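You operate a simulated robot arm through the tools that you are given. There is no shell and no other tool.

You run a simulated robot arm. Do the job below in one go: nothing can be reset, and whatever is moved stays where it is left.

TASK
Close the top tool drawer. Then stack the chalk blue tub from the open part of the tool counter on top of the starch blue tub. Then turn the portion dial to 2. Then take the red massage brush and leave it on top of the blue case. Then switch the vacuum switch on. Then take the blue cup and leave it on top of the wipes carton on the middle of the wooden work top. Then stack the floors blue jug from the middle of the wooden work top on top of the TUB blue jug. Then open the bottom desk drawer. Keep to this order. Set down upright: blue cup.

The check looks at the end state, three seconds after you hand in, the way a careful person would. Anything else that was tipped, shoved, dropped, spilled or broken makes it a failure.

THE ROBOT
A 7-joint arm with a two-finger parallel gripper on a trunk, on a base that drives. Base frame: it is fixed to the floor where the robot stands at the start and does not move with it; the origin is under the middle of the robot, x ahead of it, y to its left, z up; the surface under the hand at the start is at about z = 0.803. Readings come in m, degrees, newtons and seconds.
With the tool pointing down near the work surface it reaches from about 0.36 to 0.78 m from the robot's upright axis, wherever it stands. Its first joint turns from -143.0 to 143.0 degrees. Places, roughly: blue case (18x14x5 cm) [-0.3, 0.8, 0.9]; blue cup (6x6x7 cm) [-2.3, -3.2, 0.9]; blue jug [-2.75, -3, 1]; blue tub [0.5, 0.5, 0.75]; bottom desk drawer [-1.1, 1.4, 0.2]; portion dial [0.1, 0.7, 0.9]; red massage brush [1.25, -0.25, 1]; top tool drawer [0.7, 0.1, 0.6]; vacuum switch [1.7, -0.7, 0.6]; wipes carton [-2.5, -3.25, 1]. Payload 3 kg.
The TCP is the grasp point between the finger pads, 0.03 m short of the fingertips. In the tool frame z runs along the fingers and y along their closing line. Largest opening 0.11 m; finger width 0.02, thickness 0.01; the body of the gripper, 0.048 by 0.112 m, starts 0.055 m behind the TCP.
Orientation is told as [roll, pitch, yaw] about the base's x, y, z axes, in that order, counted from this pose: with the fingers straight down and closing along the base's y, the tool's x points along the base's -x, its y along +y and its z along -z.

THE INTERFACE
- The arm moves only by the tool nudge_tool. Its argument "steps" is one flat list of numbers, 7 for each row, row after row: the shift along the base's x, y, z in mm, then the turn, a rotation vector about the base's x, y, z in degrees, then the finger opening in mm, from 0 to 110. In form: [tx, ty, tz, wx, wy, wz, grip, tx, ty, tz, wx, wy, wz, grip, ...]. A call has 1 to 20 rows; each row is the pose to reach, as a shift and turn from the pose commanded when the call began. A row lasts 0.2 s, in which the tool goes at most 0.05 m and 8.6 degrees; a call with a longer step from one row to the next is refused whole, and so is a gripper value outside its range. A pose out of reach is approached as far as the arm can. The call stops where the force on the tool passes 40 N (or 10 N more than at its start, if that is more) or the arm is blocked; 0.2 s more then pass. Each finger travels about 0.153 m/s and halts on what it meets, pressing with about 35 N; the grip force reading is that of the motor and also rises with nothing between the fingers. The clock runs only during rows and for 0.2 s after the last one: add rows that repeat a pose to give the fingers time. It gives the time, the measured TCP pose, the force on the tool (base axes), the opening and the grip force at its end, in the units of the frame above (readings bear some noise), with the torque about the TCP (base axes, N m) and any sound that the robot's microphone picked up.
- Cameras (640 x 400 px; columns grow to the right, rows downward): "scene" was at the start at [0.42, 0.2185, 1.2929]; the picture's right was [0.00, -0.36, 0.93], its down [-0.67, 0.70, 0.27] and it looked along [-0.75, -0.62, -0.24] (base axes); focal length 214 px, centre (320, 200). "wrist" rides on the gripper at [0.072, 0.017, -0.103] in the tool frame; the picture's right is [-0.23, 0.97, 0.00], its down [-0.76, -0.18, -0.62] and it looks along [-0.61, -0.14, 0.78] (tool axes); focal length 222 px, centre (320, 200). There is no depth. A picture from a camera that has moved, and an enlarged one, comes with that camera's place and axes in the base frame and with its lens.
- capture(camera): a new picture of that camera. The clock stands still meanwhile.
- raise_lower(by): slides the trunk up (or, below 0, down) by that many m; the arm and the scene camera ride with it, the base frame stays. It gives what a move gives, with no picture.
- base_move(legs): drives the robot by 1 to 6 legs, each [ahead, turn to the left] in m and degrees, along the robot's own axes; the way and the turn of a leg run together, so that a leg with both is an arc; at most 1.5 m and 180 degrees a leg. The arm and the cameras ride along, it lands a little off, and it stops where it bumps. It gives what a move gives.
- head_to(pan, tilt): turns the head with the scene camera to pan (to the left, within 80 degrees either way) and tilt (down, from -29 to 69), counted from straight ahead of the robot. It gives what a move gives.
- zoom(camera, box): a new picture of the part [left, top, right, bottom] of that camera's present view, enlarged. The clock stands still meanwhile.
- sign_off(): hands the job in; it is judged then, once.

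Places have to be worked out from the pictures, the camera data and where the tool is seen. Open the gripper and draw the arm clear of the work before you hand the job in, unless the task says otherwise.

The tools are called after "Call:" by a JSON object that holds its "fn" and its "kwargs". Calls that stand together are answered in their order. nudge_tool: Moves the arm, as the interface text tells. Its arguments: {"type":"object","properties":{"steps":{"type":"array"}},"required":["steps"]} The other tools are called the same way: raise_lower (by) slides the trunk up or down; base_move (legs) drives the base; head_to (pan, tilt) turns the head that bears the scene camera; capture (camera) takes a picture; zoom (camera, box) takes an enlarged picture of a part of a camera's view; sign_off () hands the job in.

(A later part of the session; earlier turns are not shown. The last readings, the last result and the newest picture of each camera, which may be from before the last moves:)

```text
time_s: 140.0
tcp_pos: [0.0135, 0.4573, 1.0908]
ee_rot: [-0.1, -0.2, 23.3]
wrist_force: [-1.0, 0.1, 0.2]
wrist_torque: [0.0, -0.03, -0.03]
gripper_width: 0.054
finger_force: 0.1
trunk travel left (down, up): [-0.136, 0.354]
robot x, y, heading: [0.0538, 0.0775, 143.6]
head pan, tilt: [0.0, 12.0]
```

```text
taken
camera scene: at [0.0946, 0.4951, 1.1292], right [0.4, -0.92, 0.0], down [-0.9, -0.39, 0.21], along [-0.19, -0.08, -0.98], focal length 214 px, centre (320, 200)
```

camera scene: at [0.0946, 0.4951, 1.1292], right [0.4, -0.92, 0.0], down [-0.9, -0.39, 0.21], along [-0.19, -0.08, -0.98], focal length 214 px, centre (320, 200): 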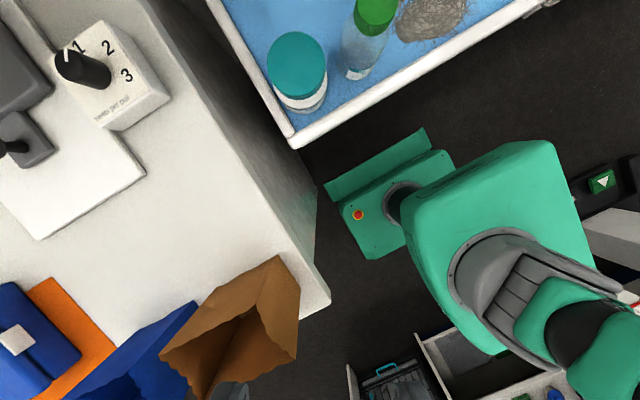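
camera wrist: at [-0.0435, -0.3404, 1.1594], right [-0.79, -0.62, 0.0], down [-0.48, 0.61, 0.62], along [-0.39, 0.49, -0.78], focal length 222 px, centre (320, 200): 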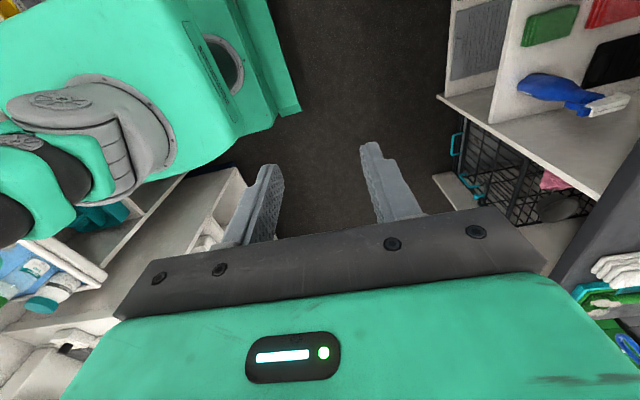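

I descend along a line left of the locker's corner toward the dial, in small steps.

Call:
{"fn": "nudge_tool", "kwargs": {"steps": [3, 20, -10, 0, 0, 0, 54, 6, 45, -25, 0, 0, 0, 54, 10, 70, -40, 0, 0, 0, 54, 15, 95, -55, 0, 0, 0, 54, 22, 120, -70, 0, 0, 0, 54, 29, 145, -85, 0, 0, 0, 54, 36, 170, -98, 0, 0, 0, 54, 45, 195, -106, 0, 0, 0, 54, 53, 215, -108, 0, 0, 0, 54, 53, 215, -108, 0, 0, 0, 54]}}

Call:
{"fn": "capture", "kwargs": {"camera": "scene"}}

Call:
{"fn": "capture", "kwargs": {"camera": "wrist"}}

```text
time_s: 142.2
tcp_pos: [0.0671, 0.6741, 0.983]
ee_rot: [-0.1, 0.0, 23.4]
wrist_force: [-0.6, -0.2, 0.1]
wrist_torque: [0.02, -0.03, 0.0]
gripper_width: 0.054
finger_force: 0.0
trunk travel left (down, up): [-0.136, 0.354]
robot x, y, heading: [0.0515, 0.0795, 143.7]
head pan, tilt: [0.0, 12.0]
```

```text
taken
camera scene: at [0.1484, 0.7102, 1.0211], right [0.4, -0.92, 0.0], down [-0.9, -0.39, 0.21], along [-0.19, -0.08, -0.98], focal length 214 px, centre (320, 200)
```

scene: 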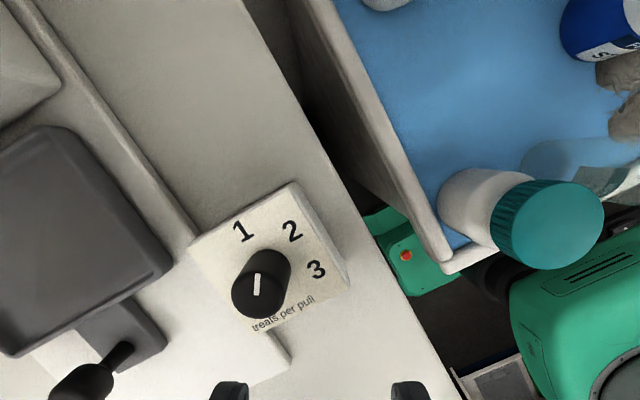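

```text
taken
camera wrist: at [-0.0064, 0.6601, 1.0868], right [-0.18, 0.98, 0.0], down [0.77, 0.14, 0.62], along [0.61, 0.11, -0.78], focal length 222 px, centre (320, 200)
```

wrist: 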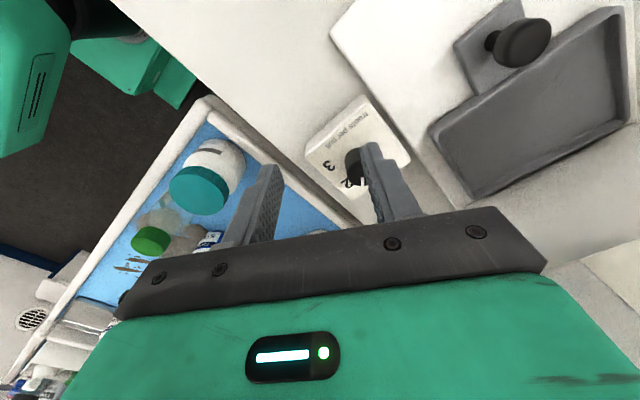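

Call:
{"fn": "zoom", "kwargs": {"camera": "scene", "box": [180, 170, 360, 350]}}

```text
2.22 times, centred on (270, 260) of scene
camera zoom: at [0.1484, 0.7102, 1.0211], right [0.4, -0.92, 0.0], down [-0.9, -0.39, 0.21], along [-0.19, -0.08, -0.98], focal length 477 px, centre (431, 67)
```

zoom: 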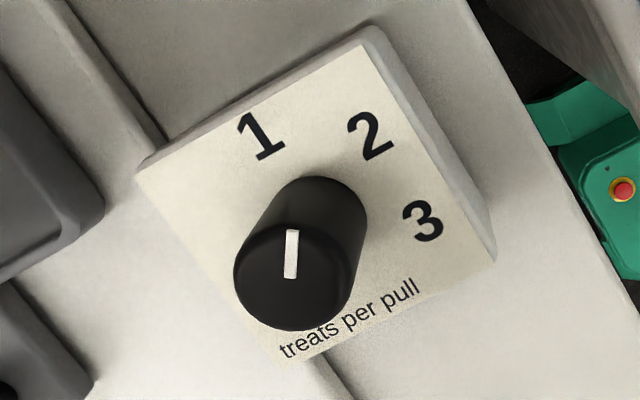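

The pointer is at about +20° and "2" at -6.7°; the knob axis is at (0.0807, 0.7113). I move over it and then verify before descending.

Call:
{"fn": "nudge_tool", "kwargs": {"steps": [5, 13, 0, 0, 0, 0, 54, 9, 26, 0, 0, 0, 0, 54, 13.5, 37.5, -3, 0, 0, 0, 54, 13.5, 37.5, -3, 0, 0, 0, 54]}}

Call:
{"fn": "capture", "kwargs": {"camera": "wrist"}}

Call:
{"fn": "capture", "kwargs": {"camera": "scene"}}

```text
time_s: 143.2
tcp_pos: [0.081, 0.7065, 0.981]
ee_rot: [-0.1, -0.1, 23.5]
wrist_force: [-3.9, -35.3, -6.0]
wrist_torque: [2.4, -0.36, 0.78]
gripper_width: 0.0541
finger_force: 0.0
trunk travel left (down, up): [-0.136, 0.354]
robot x, y, heading: [0.0505, 0.0805, 143.5]
head pan, tilt: [0.0, 12.0]
```

```text
taken
camera wrist: at [0.0072, 0.6946, 1.085], right [-0.18, 0.98, 0.0], down [0.77, 0.14, 0.62], along [0.61, 0.11, -0.78], focal length 222 px, centre (320, 200)
```

wrist: 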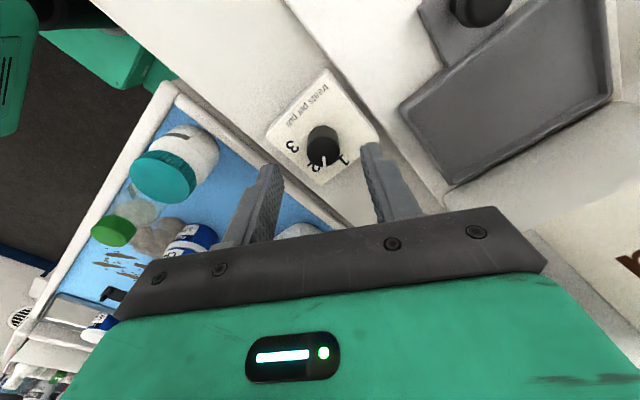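

```text
taken
camera scene: at [0.1619, 0.7447, 1.0192], right [0.4, -0.92, 0.0], down [-0.9, -0.39, 0.21], along [-0.19, -0.08, -0.98], focal length 214 px, centre (320, 200)
```

scene: 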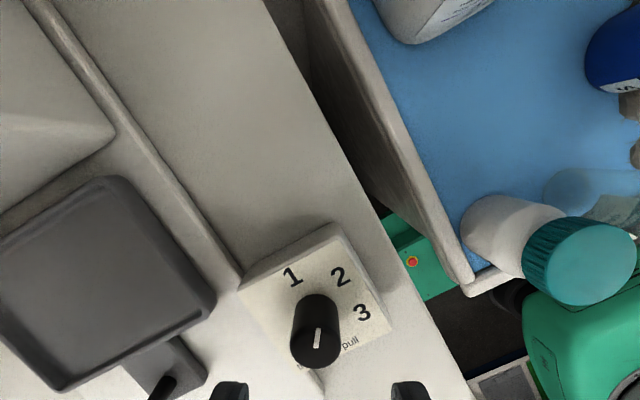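

The hand's wall-side end touches the dispenser's corner (≈ (0.042, 0.779, z ≤ 1.03)) at this yaw. I back off, change yaw to -10°, and come in again.

Call:
{"fn": "nudge_tool", "kwargs": {"steps": [-3, -15, 2, 0, 0, 0, 54, -6, -35, 3, 0, 0, 0, 54, -6, -35, 3, 0, 0, -8, 54, -6, -35, 3, 0, 0, -16, 54, -6, -35, 3, 0, 0, -24, 54, -6, -35, 3, 0, 0, -32, 54, -6, -35, 3, 0, 0, -33.5, 54]}}

Call:
{"fn": "nudge_tool", "kwargs": {"steps": [3, 12, 0, 0, 0, 0, 54, 5, 24, -2, 0, 0, 0, 54, 6, 36, -4, 0, 0, 0, 54, 6, 36, -4, 0, 0, 0, 54]}}

Call:
{"fn": "capture", "kwargs": {"camera": "wrist"}}

Call:
{"fn": "capture", "kwargs": {"camera": "scene"}}

```text
time_s: 144.8
tcp_pos: [0.0752, 0.6754, 0.9847]
ee_rot: [0.0, -0.2, -10.2]
wrist_force: [-0.7, 0.3, 0.2]
wrist_torque: [0.02, 0.03, -0.01]
gripper_width: 0.0539
finger_force: 0.0
trunk travel left (down, up): [-0.136, 0.354]
robot x, y, heading: [0.0536, 0.0817, 143.3]
head pan, tilt: [0.0, 12.0]
```

```text
time_s: 145.8
tcp_pos: [0.0837, 0.709, 0.9805]
ee_rot: [0.1, 0.0, -10.2]
wrist_force: [10.7, -17.1, 2.8]
wrist_torque: [1.34, 0.88, -0.48]
gripper_width: 0.0541
finger_force: 0.0
trunk travel left (down, up): [-0.136, 0.354]
robot x, y, heading: [0.0529, 0.0773, 143.7]
head pan, tilt: [0.0, 12.0]
```

```text
taken
camera wrist: at [0.0143, 0.7393, 1.0847], right [0.4, 0.92, 0.0], down [0.72, -0.31, 0.62], along [0.57, -0.25, -0.78], focal length 222 px, centre (320, 200)
```

wrist: 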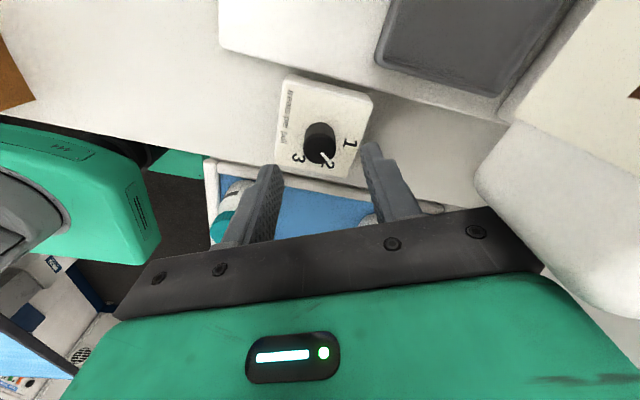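

```text
taken
camera scene: at [0.1702, 0.6946, 1.019], right [-0.18, -0.98, 0.0], down [-0.96, 0.17, 0.21], along [-0.2, 0.04, -0.98], focal length 214 px, centre (320, 200)
```

scene: 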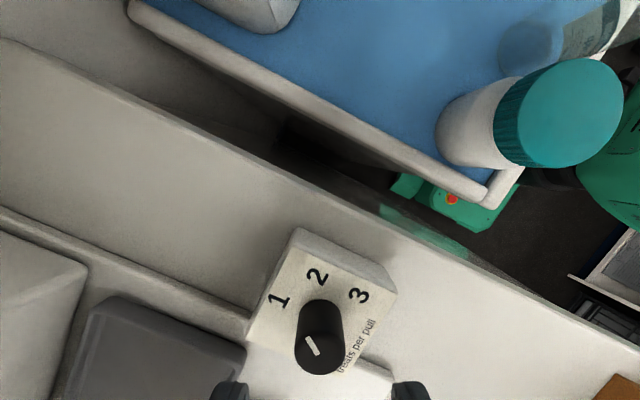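

The dispenser's front block still touches. I'll instead lean the tool ~20° toward the aisle (yaw ≈ 60°), which keeps the hand's upper part clear. First I back off and turn the yaw in the open.

Call:
{"fn": "nudge_tool", "kwargs": {"steps": [-8, -20, 3, 0, 0, 0, 54, -20, -45, 6, 0, 0, 0, 54, -32, -72, 8, 0, 0, 0, 54, -45, -100, 10, 0, 0, 0, 54, -45, -100, 10, 0, 0, 7.8, 54, -45, -100, 10, 0, 0, 15.6, 54, -45, -100, 10, 0, 0, 23.4, 54, -45, -100, 10, 0, 0, 31.2, 54, -45, -100, 10, 0, 0, 39, 54, -45, -100, 10, 0, 0, 46.8, 54, -45, -100, 10, 0, 0, 54.6, 54, -45, -100, 10, 0, 0, 62.4, 54, -45, -100, 10, 0, 0, 70.2, 54, -45, -100, 10, 0, 0, 70.2, 54]}}

Call:
{"fn": "nudge_tool", "kwargs": {"steps": [0, 0, 0, 4.33, -2.5, 0, 54, 0, 0, 0, 8.66, -5, 0, 54, 0, 0, 0, 13, -7.5, 0, 54, 0, 0, 0, 17.3, -10, 0, 54, 0, 0, 0, 17.3, -10, 0, 54]}}

Call:
{"fn": "capture", "kwargs": {"camera": "wrist"}}

Call:
{"fn": "capture", "kwargs": {"camera": "scene"}}

```text
time_s: 148.8
tcp_pos: [0.0368, 0.6106, 0.9902]
ee_rot: [0.0, 0.0, 60.2]
wrist_force: [0.6, -0.2, 0.3]
wrist_torque: [0.0, 0.01, -0.02]
gripper_width: 0.0539
finger_force: 0.1
trunk travel left (down, up): [-0.136, 0.354]
robot x, y, heading: [0.0524, 0.0778, 143.6]
head pan, tilt: [0.0, 12.0]
```

```text
time_s: 150.0
tcp_pos: [0.0349, 0.611, 0.9892]
ee_rot: [-0.1, -20.1, 60.1]
wrist_force: [0.1, -0.1, -0.7]
wrist_torque: [0.01, 0.04, -0.04]
gripper_width: 0.0539
finger_force: 0.0
trunk travel left (down, up): [-0.136, 0.354]
robot x, y, heading: [0.0523, 0.078, 143.8]
head pan, tilt: [0.0, 12.0]
```

```text
taken
camera wrist: at [-0.0311, 0.5304, 1.0624], right [-0.74, 0.67, 0.08], down [0.4, 0.35, 0.85], along [0.54, 0.66, -0.53], focal length 222 px, centre (320, 200)
```

wrist: 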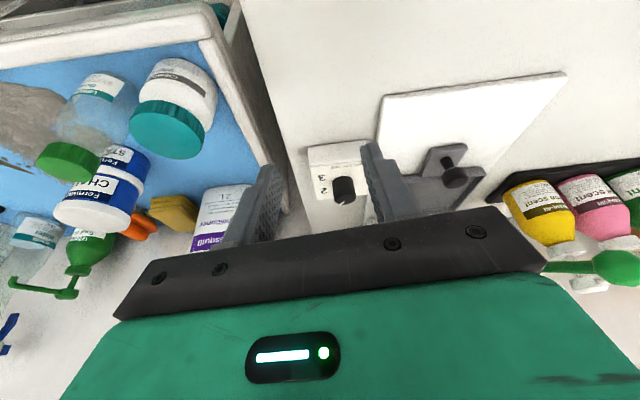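

```text
taken
camera scene: at [0.0696, 0.6753, 1.0567], right [0.87, -0.5, 0.0], down [-0.49, -0.86, -0.14], along [0.07, 0.12, -0.99], focal length 214 px, centre (320, 200)
```

scene: 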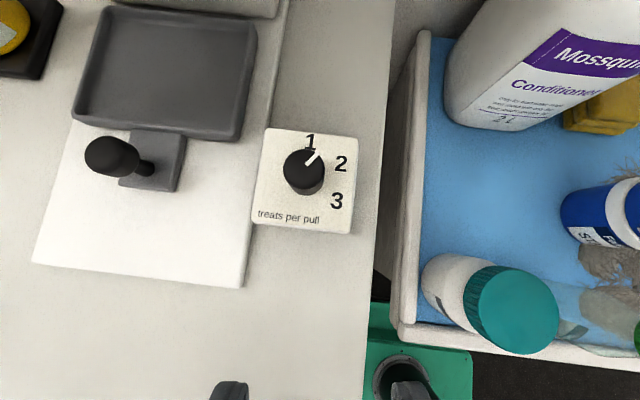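

This leaned pose gives a clear top view of the dial. I zoom in to recheck the angles.

Call:
{"fn": "zoom", "kwargs": {"camera": "scene", "box": [230, 100, 380, 250]}}

```text
2.67 times, centred on (305, 175) of scene
camera zoom: at [0.0696, 0.6753, 1.0567], right [0.87, -0.5, 0.0], down [-0.49, -0.86, -0.14], along [0.07, 0.12, -0.99], focal length 572 px, centre (360, 267)
```

zoom: 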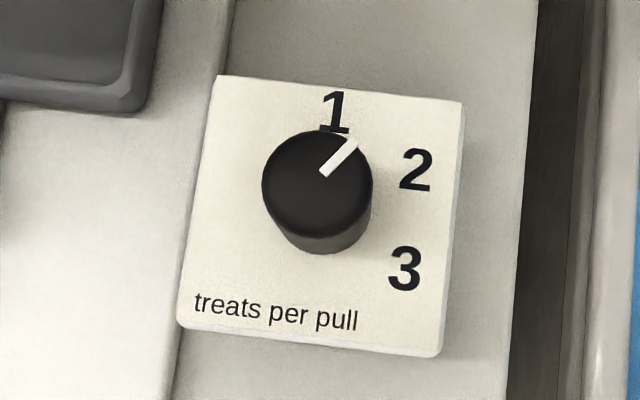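

The angles agree: pointer +19.6°, "2" at -6.9°, knob axis (0.0793, 0.711). I move the leaned, open gripper over the knob.

Call:
{"fn": "nudge_tool", "kwargs": {"steps": [7, 16, 0, 0, 0, 0, 54, 14, 32, 0, 0, 0, 0, 54, 21, 48, -1, 0, 0, 0, 54, 28, 64, -2, 0, 0, 0, 54, 34, 79, -3, 0, 0, 0, 54, 40, 92.3, -4, 0, 0, 0, 54, 40, 92.3, -4, 0, 0, 0, 54]}}

Call:
{"fn": "capture", "kwargs": {"camera": "wrist"}}

Call:
{"fn": "capture", "kwargs": {"camera": "scene"}}

```text
time_s: 151.6
tcp_pos: [0.0759, 0.7032, 0.9849]
ee_rot: [-0.1, -20.0, 60.2]
wrist_force: [0.3, -0.4, -0.3]
wrist_torque: [0.0, -0.01, 0.05]
gripper_width: 0.054
finger_force: 0.0
trunk travel left (down, up): [-0.136, 0.354]
robot x, y, heading: [0.0527, 0.0788, 143.8]
head pan, tilt: [0.0, 12.0]
```

```text
taken
camera wrist: at [0.0093, 0.622, 1.0585], right [-0.74, 0.67, 0.08], down [0.4, 0.35, 0.85], along [0.54, 0.66, -0.53], focal length 222 px, centre (320, 200)
```

wrist: 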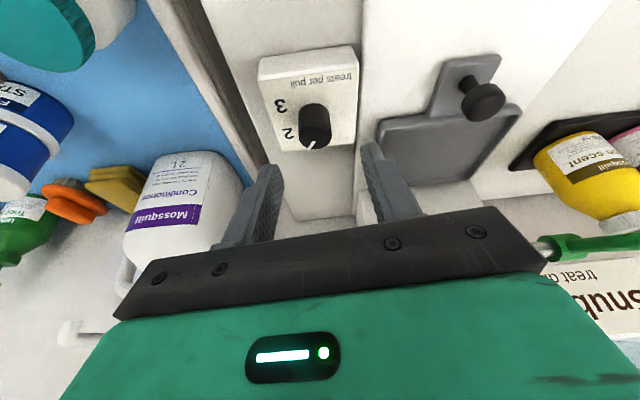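

```text
taken
camera scene: at [0.11, 0.767, 1.0526], right [0.87, -0.5, 0.0], down [-0.49, -0.86, -0.14], along [0.07, 0.12, -0.99], focal length 214 px, centre (320, 200)
```

scene: 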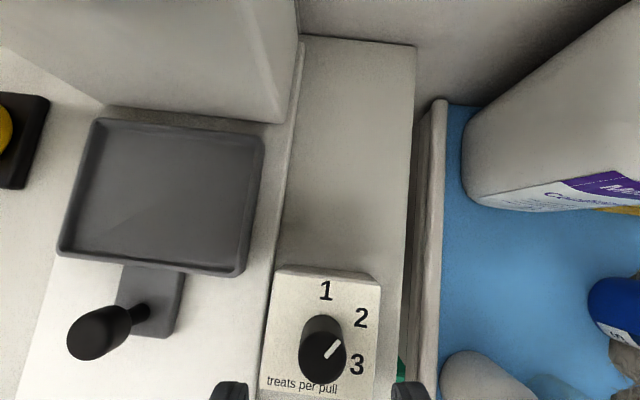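

Well centred between the fingers and no contact. I descend to the knob and close.

Call:
{"fn": "nudge_tool", "kwargs": {"steps": [-0.5, 0, -12, 0, 0, 0, 54, -0.5, 0, -24, 0, 0, 0, 54, -0.5, 0, -35, 0, 0, 0, 54, -0.5, 0, -35, 0, 0, 0, 54]}}

Call:
{"fn": "capture", "kwargs": {"camera": "wrist"}}

Call:
{"fn": "capture", "kwargs": {"camera": "scene"}}

```text
time_s: 152.6
tcp_pos: [0.0763, 0.7031, 0.9493]
ee_rot: [-0.1, -20.1, 60.1]
wrist_force: [0.5, -0.4, 0.0]
wrist_torque: [-0.05, 0.02, 0.0]
gripper_width: 0.0538
finger_force: 0.0
trunk travel left (down, up): [-0.136, 0.354]
robot x, y, heading: [0.0533, 0.0788, 143.9]
head pan, tilt: [0.0, 12.0]
```

```text
taken
camera wrist: at [0.0089, 0.6222, 1.0233], right [-0.74, 0.67, 0.08], down [0.4, 0.35, 0.85], along [0.54, 0.66, -0.53], focal length 222 px, centre (320, 200)
```

wrist: 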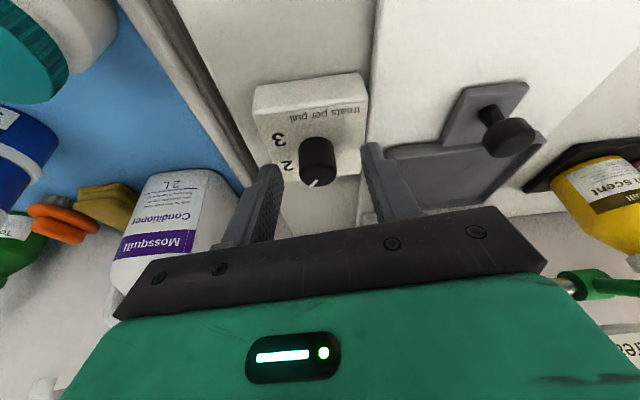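

```text
taken
camera scene: at [0.1095, 0.7672, 1.0175], right [0.87, -0.5, 0.0], down [-0.49, -0.86, -0.14], along [0.07, 0.12, -0.99], focal length 214 px, centre (320, 200)
```

scene: 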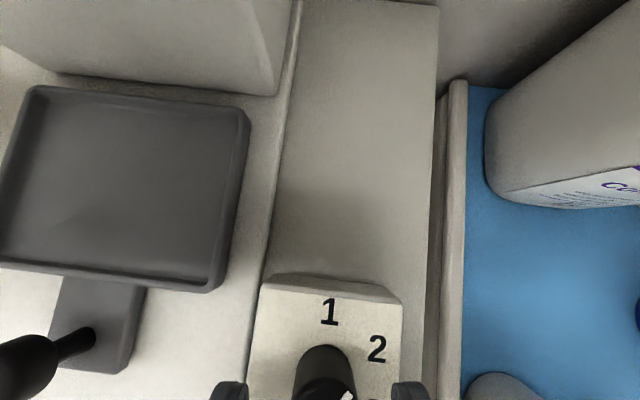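

The knob stands between the finger pads. I close the gripper on it.

Call:
{"fn": "nudge_tool", "kwargs": {"steps": [0, 0, 0, 0, 0, 0, 40, 0, 0, 0, 0, 0, 0, 20, 0, 0, 0, 0, 0, 0, 10, 0, 0, 0, 0, 0, 0, 10]}}

Call:
{"fn": "capture", "kwargs": {"camera": "wrist"}}

```text
time_s: 153.6
tcp_pos: [0.0787, 0.7015, 0.9504]
ee_rot: [-0.1, -20.0, 60.1]
wrist_force: [12.5, -9.4, -0.7]
wrist_torque: [-0.54, -0.41, -0.17]
gripper_width: 0.0236
finger_force: 45.0
trunk travel left (down, up): [-0.136, 0.354]
robot x, y, heading: [0.0541, 0.0805, 143.5]
head pan, tilt: [0.0, 12.0]
```

```text
taken
camera wrist: at [0.0102, 0.6214, 1.0234], right [-0.74, 0.67, 0.08], down [0.4, 0.35, 0.85], along [0.54, 0.65, -0.53], focal length 222 px, centre (320, 200)
```

wrist: 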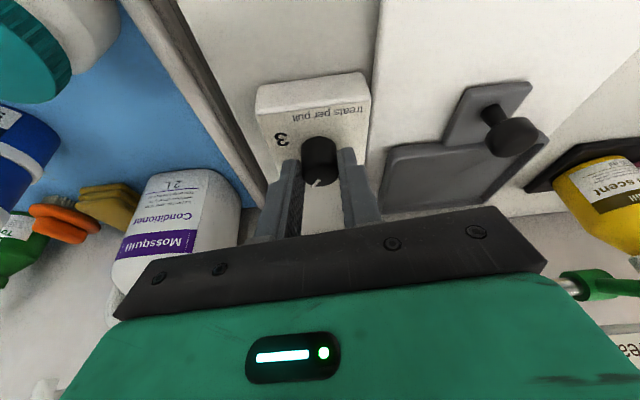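

The knob is gripped (23.6 mm). I rotate it clockwise 27° about its own axis, in small steps.

Call:
{"fn": "nudge_tool", "kwargs": {"steps": [1, -0.6, 0, 0, 0, -3, 10, 1, -0.6, 0, 0, 0, -6, 10, 0.8, -0.5, 0, 0, 0, -10, 10, 0.4, -0.3, 0, 0, 0, -14, 10, 0, 0, 0, 0, 0, -18, 10, -0.5, 0.3, 0, 0, 0, -22, 10, -1, 0.5, 0, 0, 0, -25, 10, -1.5, 0.7, 0, 0, 0, -27, 10, -1.5, 0.7, 0, 0, 0, -27, 10]}}

Call:
{"fn": "capture", "kwargs": {"camera": "wrist"}}

```text
time_s: 155.6
tcp_pos: [0.0749, 0.7046, 0.9507]
ee_rot: [-0.2, -20.1, 33.1]
wrist_force: [2.8, 18.1, 0.8]
wrist_torque: [0.7, -0.24, 0.15]
gripper_width: 0.0237
finger_force: 44.7
trunk travel left (down, up): [-0.136, 0.354]
robot x, y, heading: [0.0526, 0.0783, 143.5]
head pan, tilt: [0.0, 12.0]
```

```text
taken
camera wrist: at [-0.0226, 0.663, 1.0232], right [-0.35, 0.93, 0.08], down [0.52, 0.13, 0.85], along [0.78, 0.34, -0.53], focal length 222 px, centre (320, 200)
```

wrist: 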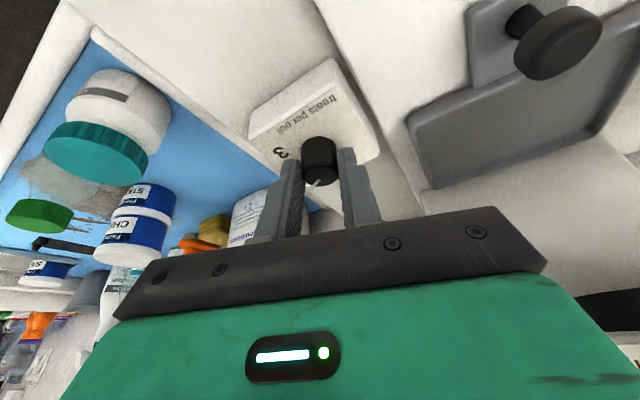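

The knob turned with the gripper. I open, lift off, and back away the same way to check the pointer.

Call:
{"fn": "nudge_tool", "kwargs": {"steps": [0, -1, 0, 0, 0, 0, 30, 0, -1, 0, 0, 0, 0, 54, 0, -1, 0, 0, 0, 0, 54, 0, -1, 15, 0, 0, 0, 54, 0, -1, 36, 0, 0, 0, 54, -6, -15, 38, 0, 0, 0, 54, -12, -35, 38, 0, 0, 0, 54, -20, -60, 38, 0, 0, 0, 54, -30, -80, 38, 0, 0, 0, 54, -30, -80, 38, 0, 0, 0, 54]}}

Call:
{"fn": "capture", "kwargs": {"camera": "scene"}}

Call:
{"fn": "capture", "kwargs": {"camera": "wrist"}}

```text
time_s: 157.8
tcp_pos: [0.0437, 0.6227, 0.9885]
ee_rot: [0.0, -19.9, 33.1]
wrist_force: [0.6, -0.1, 0.2]
wrist_torque: [0.01, -0.01, -0.02]
gripper_width: 0.0539
finger_force: 0.1
trunk travel left (down, up): [-0.136, 0.354]
robot x, y, heading: [0.0545, 0.0772, 143.5]
head pan, tilt: [0.0, 12.0]
```

```text
taken
camera scene: at [0.1024, 0.6646, 1.0548], right [0.55, -0.84, 0.0], down [-0.83, -0.54, -0.14], along [0.12, 0.07, -0.99], focal length 214 px, centre (320, 200)
```

scene: 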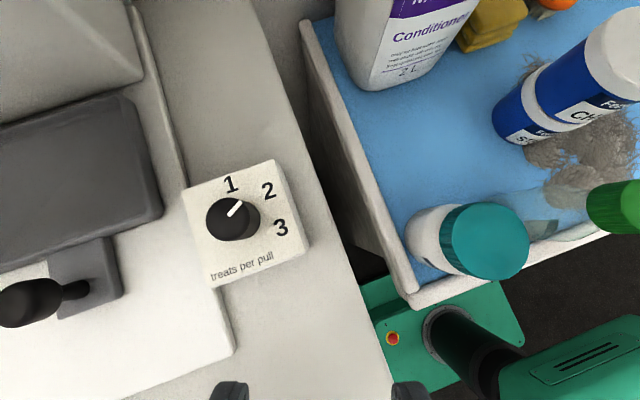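

```text
taken
camera wrist: at [-0.0526, 0.5818, 1.0607], right [-0.35, 0.93, 0.08], down [0.52, 0.13, 0.85], along [0.78, 0.34, -0.53], focal length 222 px, centre (320, 200)
```

wrist: 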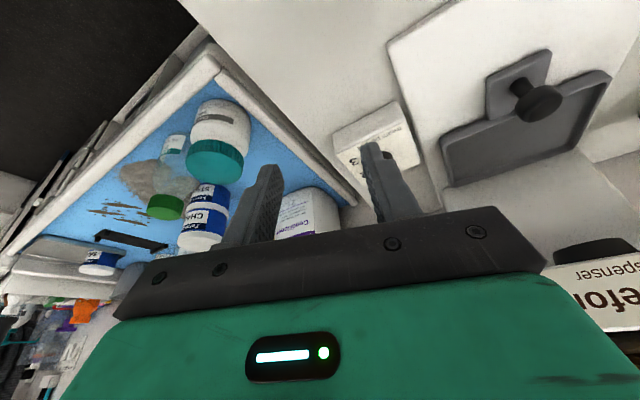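

Call:
{"fn": "zoom", "kwargs": {"camera": "scene", "box": [170, 140, 320, 300]}}

```text
2.50 times, centred on (245, 220) of scene
camera zoom: at [0.1024, 0.6646, 1.0548], right [0.55, -0.84, 0.0], down [-0.83, -0.54, -0.14], along [0.12, 0.07, -0.99], focal length 536 px, centre (508, 150)
```

zoom: 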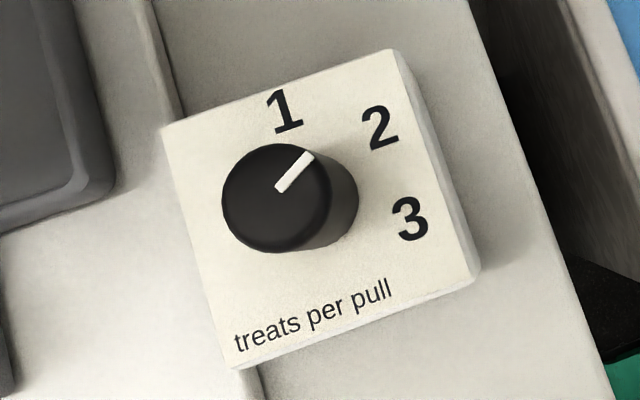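

The pointer now stands at about -5.5°, on the "2". Next is the brush at the far end, so I level the tool and retreat to a travel height.

Call:
{"fn": "nudge_tool", "kwargs": {"steps": [-5, -20, 10, -2.7, 4.2, 0, 54, -10, -45, 25, -5.4, 8.4, 0, 54, -15, -70, 40, -8.2, 12.6, 0, 54, -20, -95, 55, -10.9, 16.8, 0, 54, -25, -120, 75, -10.9, 16.8, 0, 30, -28, -145, 95, -10.9, 16.8, 0, 0, -30, -165, 105, -10.9, 16.8, 0, 0, -30, -165, 105, -10.9, 16.8, 0, 0]}}

Call:
{"fn": "head_to", "kwargs": {"pan": -50, "tilt": -29}}

Call:
{"fn": "capture", "kwargs": {"camera": "scene"}}

```text
time_s: 159.6
tcp_pos: [0.0142, 0.4583, 1.0946]
ee_rot: [0.0, -0.1, 33.1]
wrist_force: [0.7, -0.4, -0.2]
wrist_torque: [-0.03, -0.01, 0.01]
gripper_width: 0.0
finger_force: 34.7
trunk travel left (down, up): [-0.136, 0.354]
robot x, y, heading: [0.0551, 0.0805, 143.5]
head pan, tilt: [0.0, 12.0]
```

```text
time_s: 160.8
tcp_pos: [0.0131, 0.4575, 1.0946]
ee_rot: [0.1, 0.1, 33.1]
wrist_force: [-0.9, 0.1, 0.3]
wrist_torque: [-0.01, 0.0, 0.0]
gripper_width: 0.0
finger_force: 35.2
trunk travel left (down, up): [-0.136, 0.354]
robot x, y, heading: [0.0512, 0.0782, 143.5]
head pan, tilt: [-50.0, -28.6]
```

```text
taken
camera scene: at [0.1651, 0.4986, 1.182], right [0.35, -0.54, 0.77], down [-0.53, -0.79, -0.31], along [0.77, -0.3, -0.56], focal length 214 px, centre (320, 200)
```

scene: 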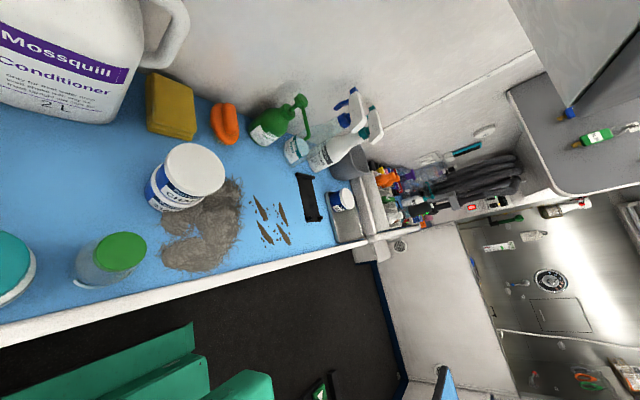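

Call:
{"fn": "zoom", "kwargs": {"camera": "scene", "box": [330, 130, 530, 260]}}

```text
3.08 times, centred on (430, 195) of scene
camera zoom: at [0.1651, 0.4986, 1.182], right [0.35, -0.54, 0.77], down [-0.53, -0.79, -0.31], along [0.77, -0.3, -0.56], focal length 660 px, centre (-18, 215)
```

zoom: 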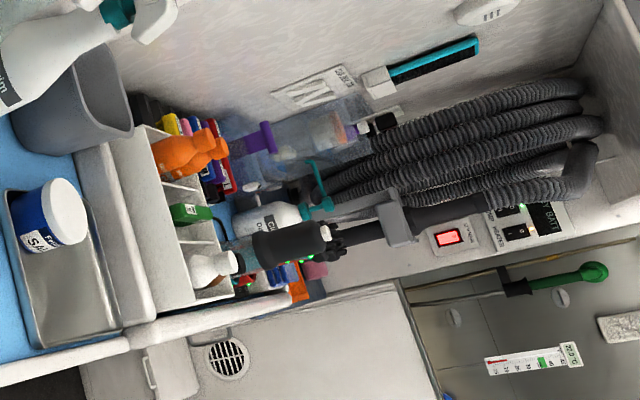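

The view along the counter shows everything upright. I reverse the base along the aisle toward the brush, first 0.6 m.

Call:
{"fn": "head_to", "kwargs": {"pan": -40, "tilt": 0}}

Call:
{"fn": "base_move", "kwargs": {"legs": [[-0.6, 0]]}}

Call:
{"fn": "head_to", "kwargs": {"pan": -50, "tilt": -29}}

Call:
{"fn": "capture", "kwargs": {"camera": "scene"}}

```text
time_s: 161.7
tcp_pos: [0.015, 0.4586, 1.0935]
ee_rot: [0.0, 0.0, 33.1]
wrist_force: [-0.1, -0.4, -0.5]
wrist_torque: [-0.01, 0.0, -0.01]
gripper_width: 0.0001
finger_force: 35.1
trunk travel left (down, up): [-0.136, 0.354]
robot x, y, heading: [0.0529, 0.0818, 143.7]
head pan, tilt: [-40.0, 0.0]
```

```text
time_s: 165.1
tcp_pos: [0.5007, 0.0999, 1.0934]
ee_rot: [0.0, -0.1, 33.4]
wrist_force: [-0.1, -0.1, 0.0]
wrist_torque: [0.01, -0.04, -0.01]
gripper_width: 0.0001
finger_force: 34.8
trunk travel left (down, up): [-0.136, 0.354]
robot x, y, heading: [0.5403, -0.2748, 143.9]
head pan, tilt: [-40.0, 0.0]
```

```text
time_s: 166.0
tcp_pos: [0.5008, 0.1005, 1.0944]
ee_rot: [0.0, 0.0, 33.4]
wrist_force: [0.6, 0.1, 0.6]
wrist_torque: [-0.02, 0.0, 0.0]
gripper_width: 0.0
finger_force: 34.3
trunk travel left (down, up): [-0.136, 0.354]
robot x, y, heading: [0.5424, -0.276, 143.9]
head pan, tilt: [-50.0, -28.6]
```

```text
taken
camera scene: at [0.6514, 0.1411, 1.1825], right [0.35, -0.54, 0.77], down [-0.53, -0.79, -0.31], along [0.77, -0.3, -0.56], focal length 214 px, centre (320, 200)
```

scene: 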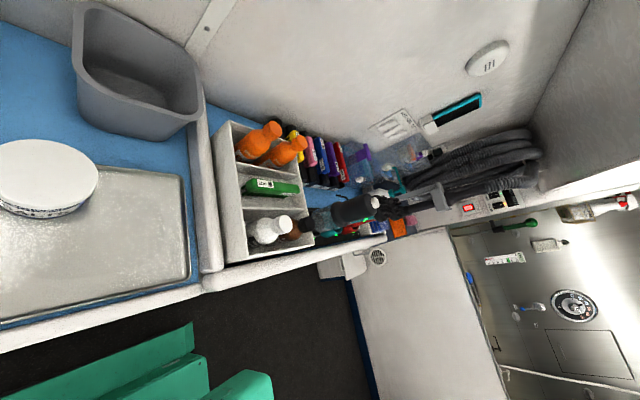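

Call:
{"fn": "zoom", "kwargs": {"camera": "scene", "box": [290, 130, 490, 270]}}

Call:
{"fn": "zoom", "kwargs": {"camera": "scene", "box": [350, 180, 430, 250]}}

```text
2.86 times, centred on (390, 200) of scene
camera zoom: at [0.6514, 0.1411, 1.1825], right [0.35, -0.54, 0.77], down [-0.53, -0.79, -0.31], along [0.77, -0.3, -0.56], focal length 613 px, centre (120, 200)
```

zoom: 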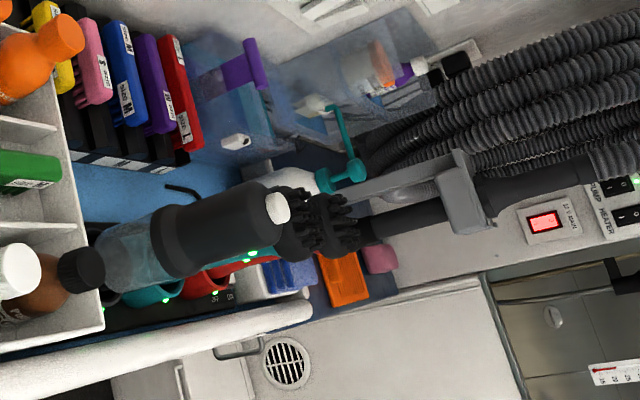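

```text
5.71 times, centred on (390, 215) of scene
camera zoom: at [0.6514, 0.1411, 1.1825], right [0.35, -0.54, 0.77], down [-0.53, -0.79, -0.31], along [0.77, -0.3, -0.56], focal length 1226 px, centre (-80, 114)
```

zoom: 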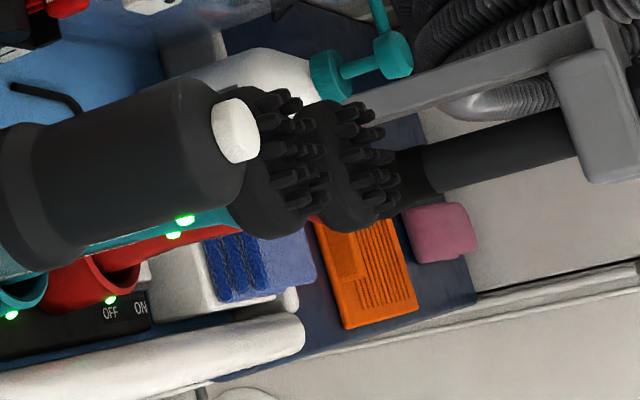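

Some brushes lie at the far end of the counter, partly hidden by the dryer. I reverse another 0.45 m to see them from closer.

Call:
{"fn": "head_to", "kwargs": {"pan": -40, "tilt": 0}}

Call:
{"fn": "base_move", "kwargs": {"legs": [[-0.45, 0]]}}

Call:
{"fn": "capture", "kwargs": {"camera": "scene"}}

Call:
{"fn": "capture", "kwargs": {"camera": "wrist"}}

```text
time_s: 166.9
tcp_pos: [0.501, 0.0997, 1.0935]
ee_rot: [0.0, 0.1, 33.4]
wrist_force: [0.4, -0.3, -0.1]
wrist_torque: [0.01, 0.03, -0.02]
gripper_width: 0.0001
finger_force: 34.8
trunk travel left (down, up): [-0.136, 0.354]
robot x, y, heading: [0.5363, -0.2802, 144.1]
head pan, tilt: [-40.0, 0.0]
```

```text
time_s: 169.7
tcp_pos: [0.8616, -0.1634, 1.0944]
ee_rot: [-0.1, 0.0, 33.2]
wrist_force: [0.6, -0.6, -0.1]
wrist_torque: [-0.04, -0.02, 0.0]
gripper_width: 0.0001
finger_force: 35.3
trunk travel left (down, up): [-0.136, 0.354]
robot x, y, heading: [0.899, -0.5441, 143.4]
head pan, tilt: [-40.0, 0.0]
```

```text
taken
camera scene: at [0.9835, -0.1501, 1.1566], right [0.42, -0.64, 0.64], down [-0.84, -0.55, 0.0], along [0.35, -0.54, -0.77], focal length 214 px, centre (320, 200)
```

scene: 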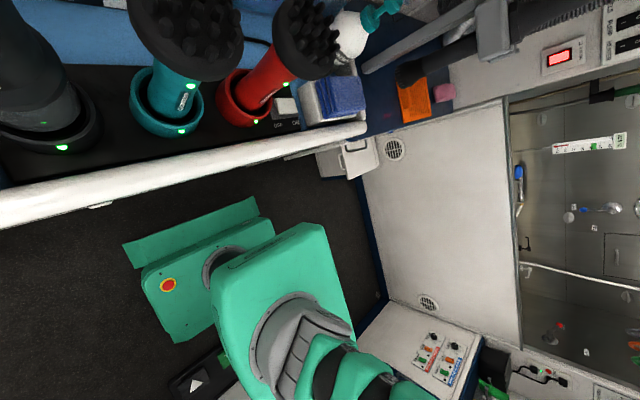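

```text
taken
camera wrist: at [0.7917, -0.188, 1.1981], right [-0.34, 0.94, 0.0], down [0.73, 0.27, 0.62], along [0.59, 0.21, -0.78], focal length 222 px, centre (320, 200)
```

wrist: 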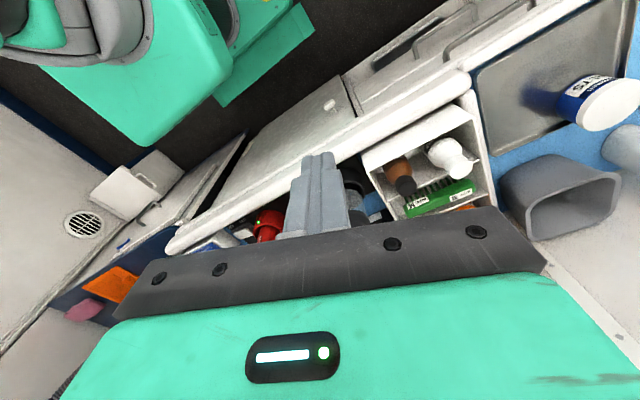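

The red massage brush stands upright in a charging base, beside a teal and a black one. I zoom in to get its shape and place.

Call:
{"fn": "zoom", "kwargs": {"camera": "scene", "box": [110, 0, 400, 160]}}

Call:
{"fn": "zoom", "kwargs": {"camera": "wrist", "box": [160, 120, 400, 300]}}

```text
2.21 times, centred on (255, 80) of scene
camera zoom: at [0.9835, -0.1501, 1.1566], right [0.42, -0.64, 0.64], down [-0.84, -0.55, 0.0], along [0.35, -0.54, -0.77], focal length 473 px, centre (463, 465)
```

zoom: 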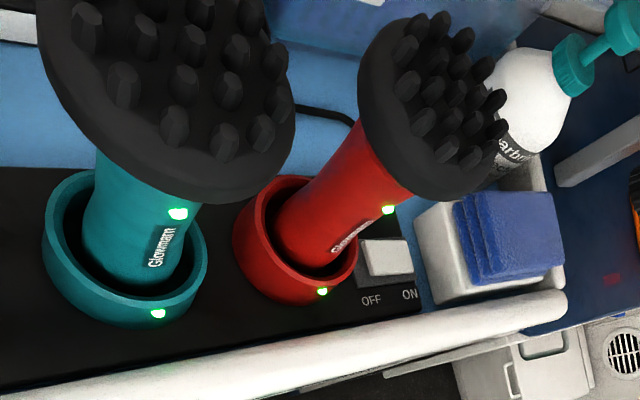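

```text
2.22 times, centred on (280, 210) of wrist
camera zoom: at [0.7917, -0.188, 1.1981], right [-0.34, 0.94, 0.0], down [0.73, 0.27, 0.62], along [0.59, 0.21, -0.78], focal length 494 px, centre (409, 178)
```

zoom: 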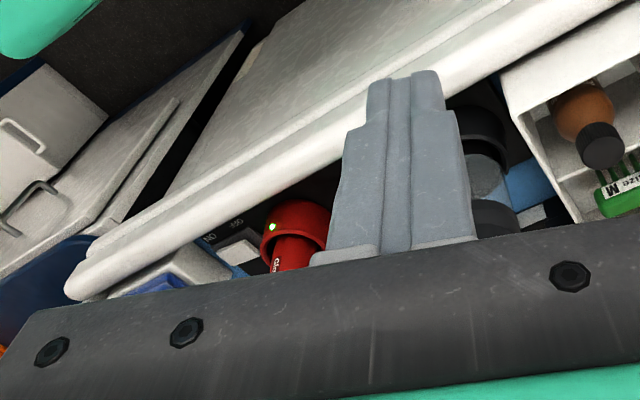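

The red brush stands at about (1.16, -0.17), disc head near z ≈ 1.0, handle ~3.5 cm thick. I reverse another 0.35 m so the arm has room to approach its handle from the aisle, then look again.

Call:
{"fn": "base_move", "kwargs": {"legs": [[-0.35, 0]]}}

Call:
{"fn": "capture", "kwargs": {"camera": "scene"}}

Call:
{"fn": "capture", "kwargs": {"camera": "wrist"}}

```text
time_s: 171.9
tcp_pos: [1.1476, -0.3727, 1.0945]
ee_rot: [-0.1, 0.0, 33.2]
wrist_force: [0.9, -0.7, 0.2]
wrist_torque: [-0.01, 0.03, 0.01]
gripper_width: 0.0002
finger_force: 35.0
trunk travel left (down, up): [-0.136, 0.354]
robot x, y, heading: [1.1833, -0.7528, 143.5]
head pan, tilt: [-40.0, 0.0]
```

```text
taken
camera scene: at [1.2678, -0.3594, 1.1571], right [0.42, -0.64, 0.64], down [-0.84, -0.55, 0.0], along [0.35, -0.54, -0.77], focal length 214 px, centre (320, 200)
```

scene: 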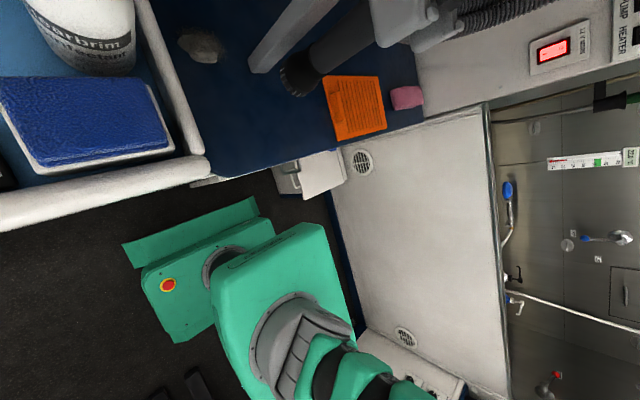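

```text
taken
camera wrist: at [1.076, -0.3973, 1.1985], right [-0.34, 0.94, 0.0], down [0.73, 0.27, 0.62], along [0.59, 0.21, -0.78], focal length 222 px, centre (320, 200)
```

wrist: 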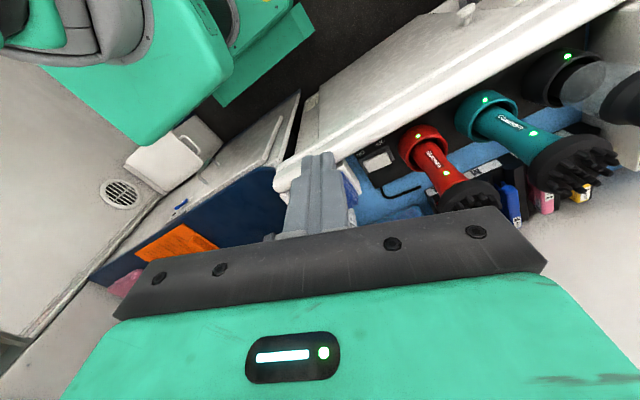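

The wrist camera shows the three brushes well from here; I zoom in for measurements.

Call:
{"fn": "zoom", "kwargs": {"camera": "wrist", "box": [330, 40, 640, 240]}}

Call:
{"fn": "zoom", "kwargs": {"camera": "wrist", "box": [380, 100, 520, 220]}}

```text
2.00 times, centred on (485, 140) of wrist
camera zoom: at [1.076, -0.3973, 1.1985], right [-0.34, 0.94, 0.0], down [0.73, 0.27, 0.62], along [0.59, 0.21, -0.78], focal length 444 px, centre (-10, 320)
```

zoom: 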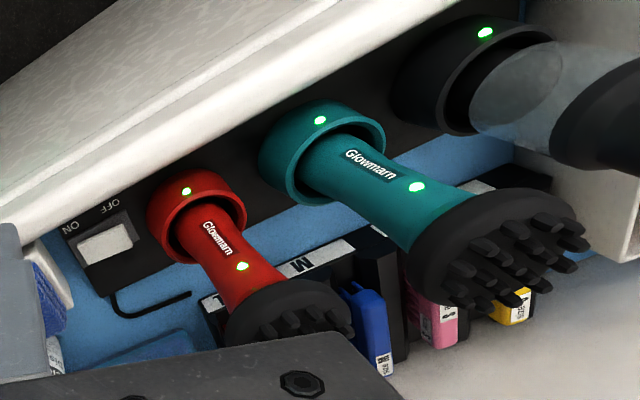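

```text
3.33 times, centred on (450, 160) of wrist
camera zoom: at [1.076, -0.3973, 1.1985], right [-0.34, 0.94, 0.0], down [0.73, 0.27, 0.62], along [0.59, 0.21, -0.78], focal length 740 px, centre (-113, 333)
```

zoom: 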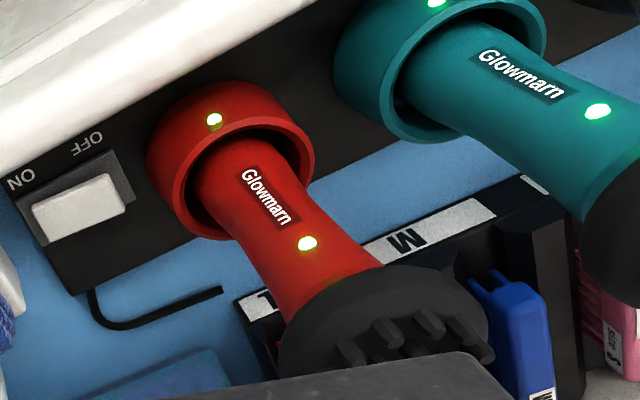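

Triangulated: red brush axis at (1.180, -0.166), cup rim z ≈ 0.85, disc underside ≈ 0.97, handle ~4 cm; the teal one is 9 cm beside it. I plan a near-horizontal grasp of the handle from the aisle; first I set the yaw and move in front of it.

Call:
{"fn": "head_to", "kwargs": {"pan": 0, "tilt": -29}}

Call:
{"fn": "nudge_tool", "kwargs": {"steps": [-17, 18, -10, 0, 0, 5, 76, -34, 36, -20, 0, 0, 10, 76, -51, 54, -30, 0, 0, 15, 76, -67.4, 71, -40, 0, 0, 20.3, 76, -67.4, 71, -40, 0, 0, 20.3, 76]}}

Call:
{"fn": "capture", "kwargs": {"camera": "wrist"}}

```text
time_s: 173.0
tcp_pos: [1.1458, -0.3725, 1.0946]
ee_rot: [-0.1, 0.0, 33.2]
wrist_force: [-0.1, -0.1, -0.5]
wrist_torque: [-0.01, -0.02, -0.02]
gripper_width: 0.0
finger_force: 34.8
trunk travel left (down, up): [-0.136, 0.354]
robot x, y, heading: [1.1832, -0.7552, 143.6]
head pan, tilt: [0.0, -28.6]
```

```text
time_s: 174.2
tcp_pos: [1.0798, -0.3008, 1.0553]
ee_rot: [-0.2, -0.1, 53.5]
wrist_force: [-0.8, 0.8, 0.7]
wrist_torque: [0.02, -0.03, -0.02]
gripper_width: 0.0761
finger_force: 0.2
trunk travel left (down, up): [-0.136, 0.354]
robot x, y, heading: [1.1867, -0.7495, 143.8]
head pan, tilt: [0.0, -28.6]
```

```text
taken
camera wrist: at [1.0215, -0.349, 1.1587], right [-0.65, 0.76, 0.0], down [0.59, 0.51, 0.62], along [0.48, 0.4, -0.78], focal length 222 px, centre (320, 200)
```

wrist: 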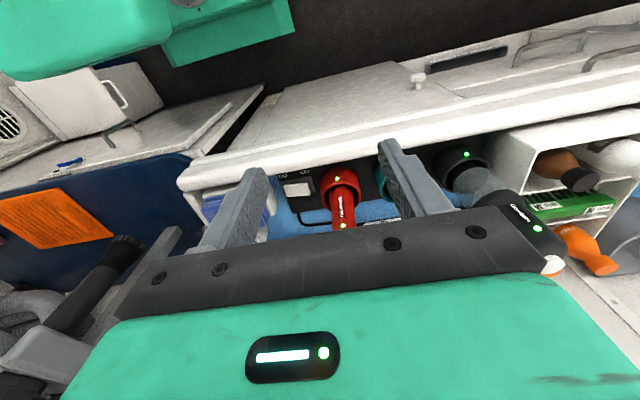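

The handle is well in line between the fingers. I pitch the tool forward 40° while lowering, staying in front of the counter.

Call:
{"fn": "nudge_tool", "kwargs": {"steps": [0, 0, -18, 6.43, -4.76, 0, 76, 0, 0, -36, 12.86, -9.52, 0, 76, 0, 0, -54, 19.3, -14.28, 0, 76, 0, 0, -72, 25.7, -19.04, 0, 76, 0, 0, -90, 32.16, -23.8, 0, 76, 0, 0, -90, 32.16, -23.8, 0, 76]}}

Call:
{"fn": "nudge_tool", "kwargs": {"steps": [0, 0, -6, 6.43, -4.76, 0, 76, 0, 0, -12, 12.86, -9.52, 0, 76, 0, 0, -18, 19.3, -14.28, 0, 76, 0, 0, -24, 25.7, -19.04, 0, 76, 0, 0, -30, 32.16, -23.8, 0, 76, 0, 0, -30, 32.16, -23.8, 0, 76]}}

Call:
{"fn": "capture", "kwargs": {"camera": "wrist"}}

Call:
{"fn": "capture", "kwargs": {"camera": "scene"}}

```text
time_s: 175.6
tcp_pos: [1.0786, -0.3015, 0.964]
ee_rot: [-0.1, -40.0, 53.3]
wrist_force: [0.2, -0.1, -0.9]
wrist_torque: [0.02, 0.0, 0.0]
gripper_width: 0.0759
finger_force: 0.0
trunk travel left (down, up): [-0.136, 0.354]
robot x, y, heading: [1.1859, -0.7526, 143.5]
head pan, tilt: [0.0, -28.6]
```

```text
time_s: 177.0
tcp_pos: [1.0664, -0.29, 0.9385]
ee_rot: [-0.4, -79.9, 53.8]
wrist_force: [0.4, -0.4, -0.1]
wrist_torque: [0.0, 0.03, 0.02]
gripper_width: 0.076
finger_force: 0.1
out of reach, approached as far as the arm can: row 4, 5, 6
trunk travel left (down, up): [-0.136, 0.354]
robot x, y, heading: [1.1817, -0.7542, 143.3]
head pan, tilt: [0.0, -28.6]
```

```text
taken
camera wrist: at [0.9838, -0.3707, 0.8856], right [-0.76, 0.61, 0.22], down [-0.15, -0.49, 0.86], along [0.64, 0.62, 0.46], focal length 222 px, centre (320, 200)
```

wrist: 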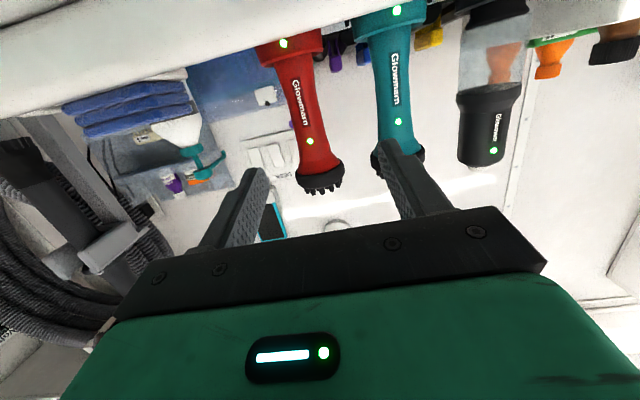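

```text
taken
camera scene: at [1.0421, -0.3171, 1.0986], right [0.8, -0.6, 0.0], down [0.19, 0.26, -0.95], along [0.57, 0.76, 0.32], focal length 214 px, centre (320, 200)
```

scene: 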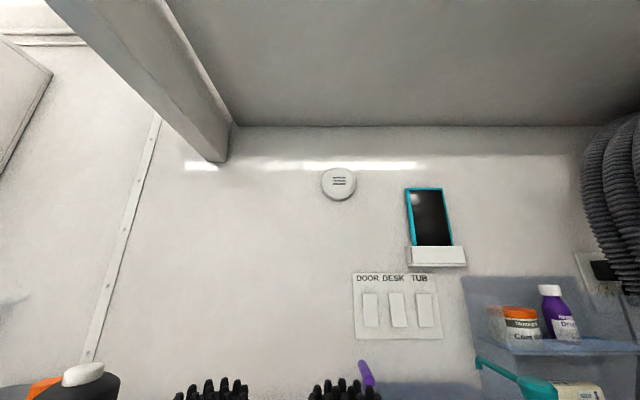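

The pose works; the handle is ahead between the fingers, offset about 1.7 cm. I align sideways and advance to about 4 cm short, then check.

Call:
{"fn": "nudge_tool", "kwargs": {"steps": [14, -10.4, -9, 0, 0, 0, 76, 26, 5.7, -18, 0, 0, 0, 76, 37.9, 21.8, -18, 0, 0, 0, 76, 49.8, 37.8, -18, 0, 0, 0, 76, 61.7, 53.9, -18, 0, 0, 0, 76, 73.6, 70, -18, 0, 0, 0, 76, 82.5, 82.1, -18, 0, 0, 0, 76, 91.4, 94.1, -18, 0, 0, 0, 76, 91.4, 94.1, -18, 0, 0, 0, 76]}}

Call:
{"fn": "capture", "kwargs": {"camera": "wrist"}}

```text
time_s: 179.0
tcp_pos: [1.1584, -0.1958, 0.9203]
ee_rot: [-0.1, -80.0, 53.5]
wrist_force: [0.5, -0.6, 0.3]
wrist_torque: [0.01, -0.03, 0.02]
gripper_width: 0.0763
finger_force: 0.0
out of reach, approached as far as the arm can: row 1, 2, 3, 4
trunk travel left (down, up): [-0.136, 0.354]
robot x, y, heading: [1.1826, -0.7527, 143.6]
head pan, tilt: [0.0, -28.6]
```

```text
taken
camera wrist: at [1.0754, -0.2767, 0.8675], right [-0.76, 0.61, 0.22], down [-0.14, -0.49, 0.86], along [0.64, 0.62, 0.46], focal length 222 px, centre (320, 200)
```

wrist: 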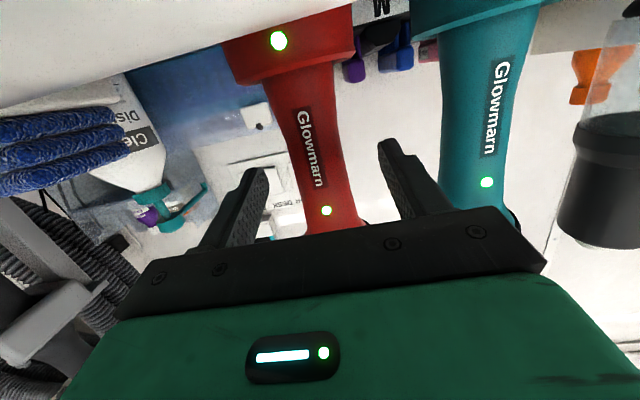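

The red handle is centred between the fingers with room to the teal one. I advance the last 3.7 cm and close on the handle.

Call:
{"fn": "nudge_tool", "kwargs": {"steps": [7, 9.6, 0, 0, 0, 0, 76, 14, 19.3, 0, 0, 0, 0, 76, 21.4, 29, 0, 0, 0, 0, 76, 21.4, 29, 0, 0, 0, 0, 76, 21.4, 29, 0, 0, 0, 0, 30, 21.4, 29, 0, 0, 0, 0, 25, 21.4, 29, 0, 0, 0, 0, 25]}}

Call:
{"fn": "capture", "kwargs": {"camera": "wrist"}}

```text
time_s: 180.6
tcp_pos: [1.1766, -0.1653, 0.9232]
ee_rot: [-0.7, -79.9, 53.8]
wrist_force: [2.0, 0.4, 2.4]
wrist_torque: [0.09, -0.06, -0.05]
gripper_width: 0.0369
finger_force: 34.6
trunk travel left (down, up): [-0.136, 0.354]
robot x, y, heading: [1.1839, -0.7512, 143.6]
head pan, tilt: [0.0, -28.6]
```

```text
taken
camera wrist: at [1.0941, -0.2459, 0.8692], right [-0.75, 0.62, 0.22], down [-0.15, -0.49, 0.86], along [0.64, 0.62, 0.46], focal length 222 px, centre (320, 200)
```

wrist: 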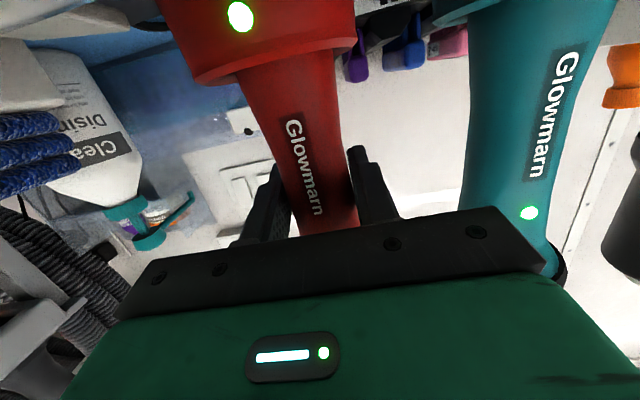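

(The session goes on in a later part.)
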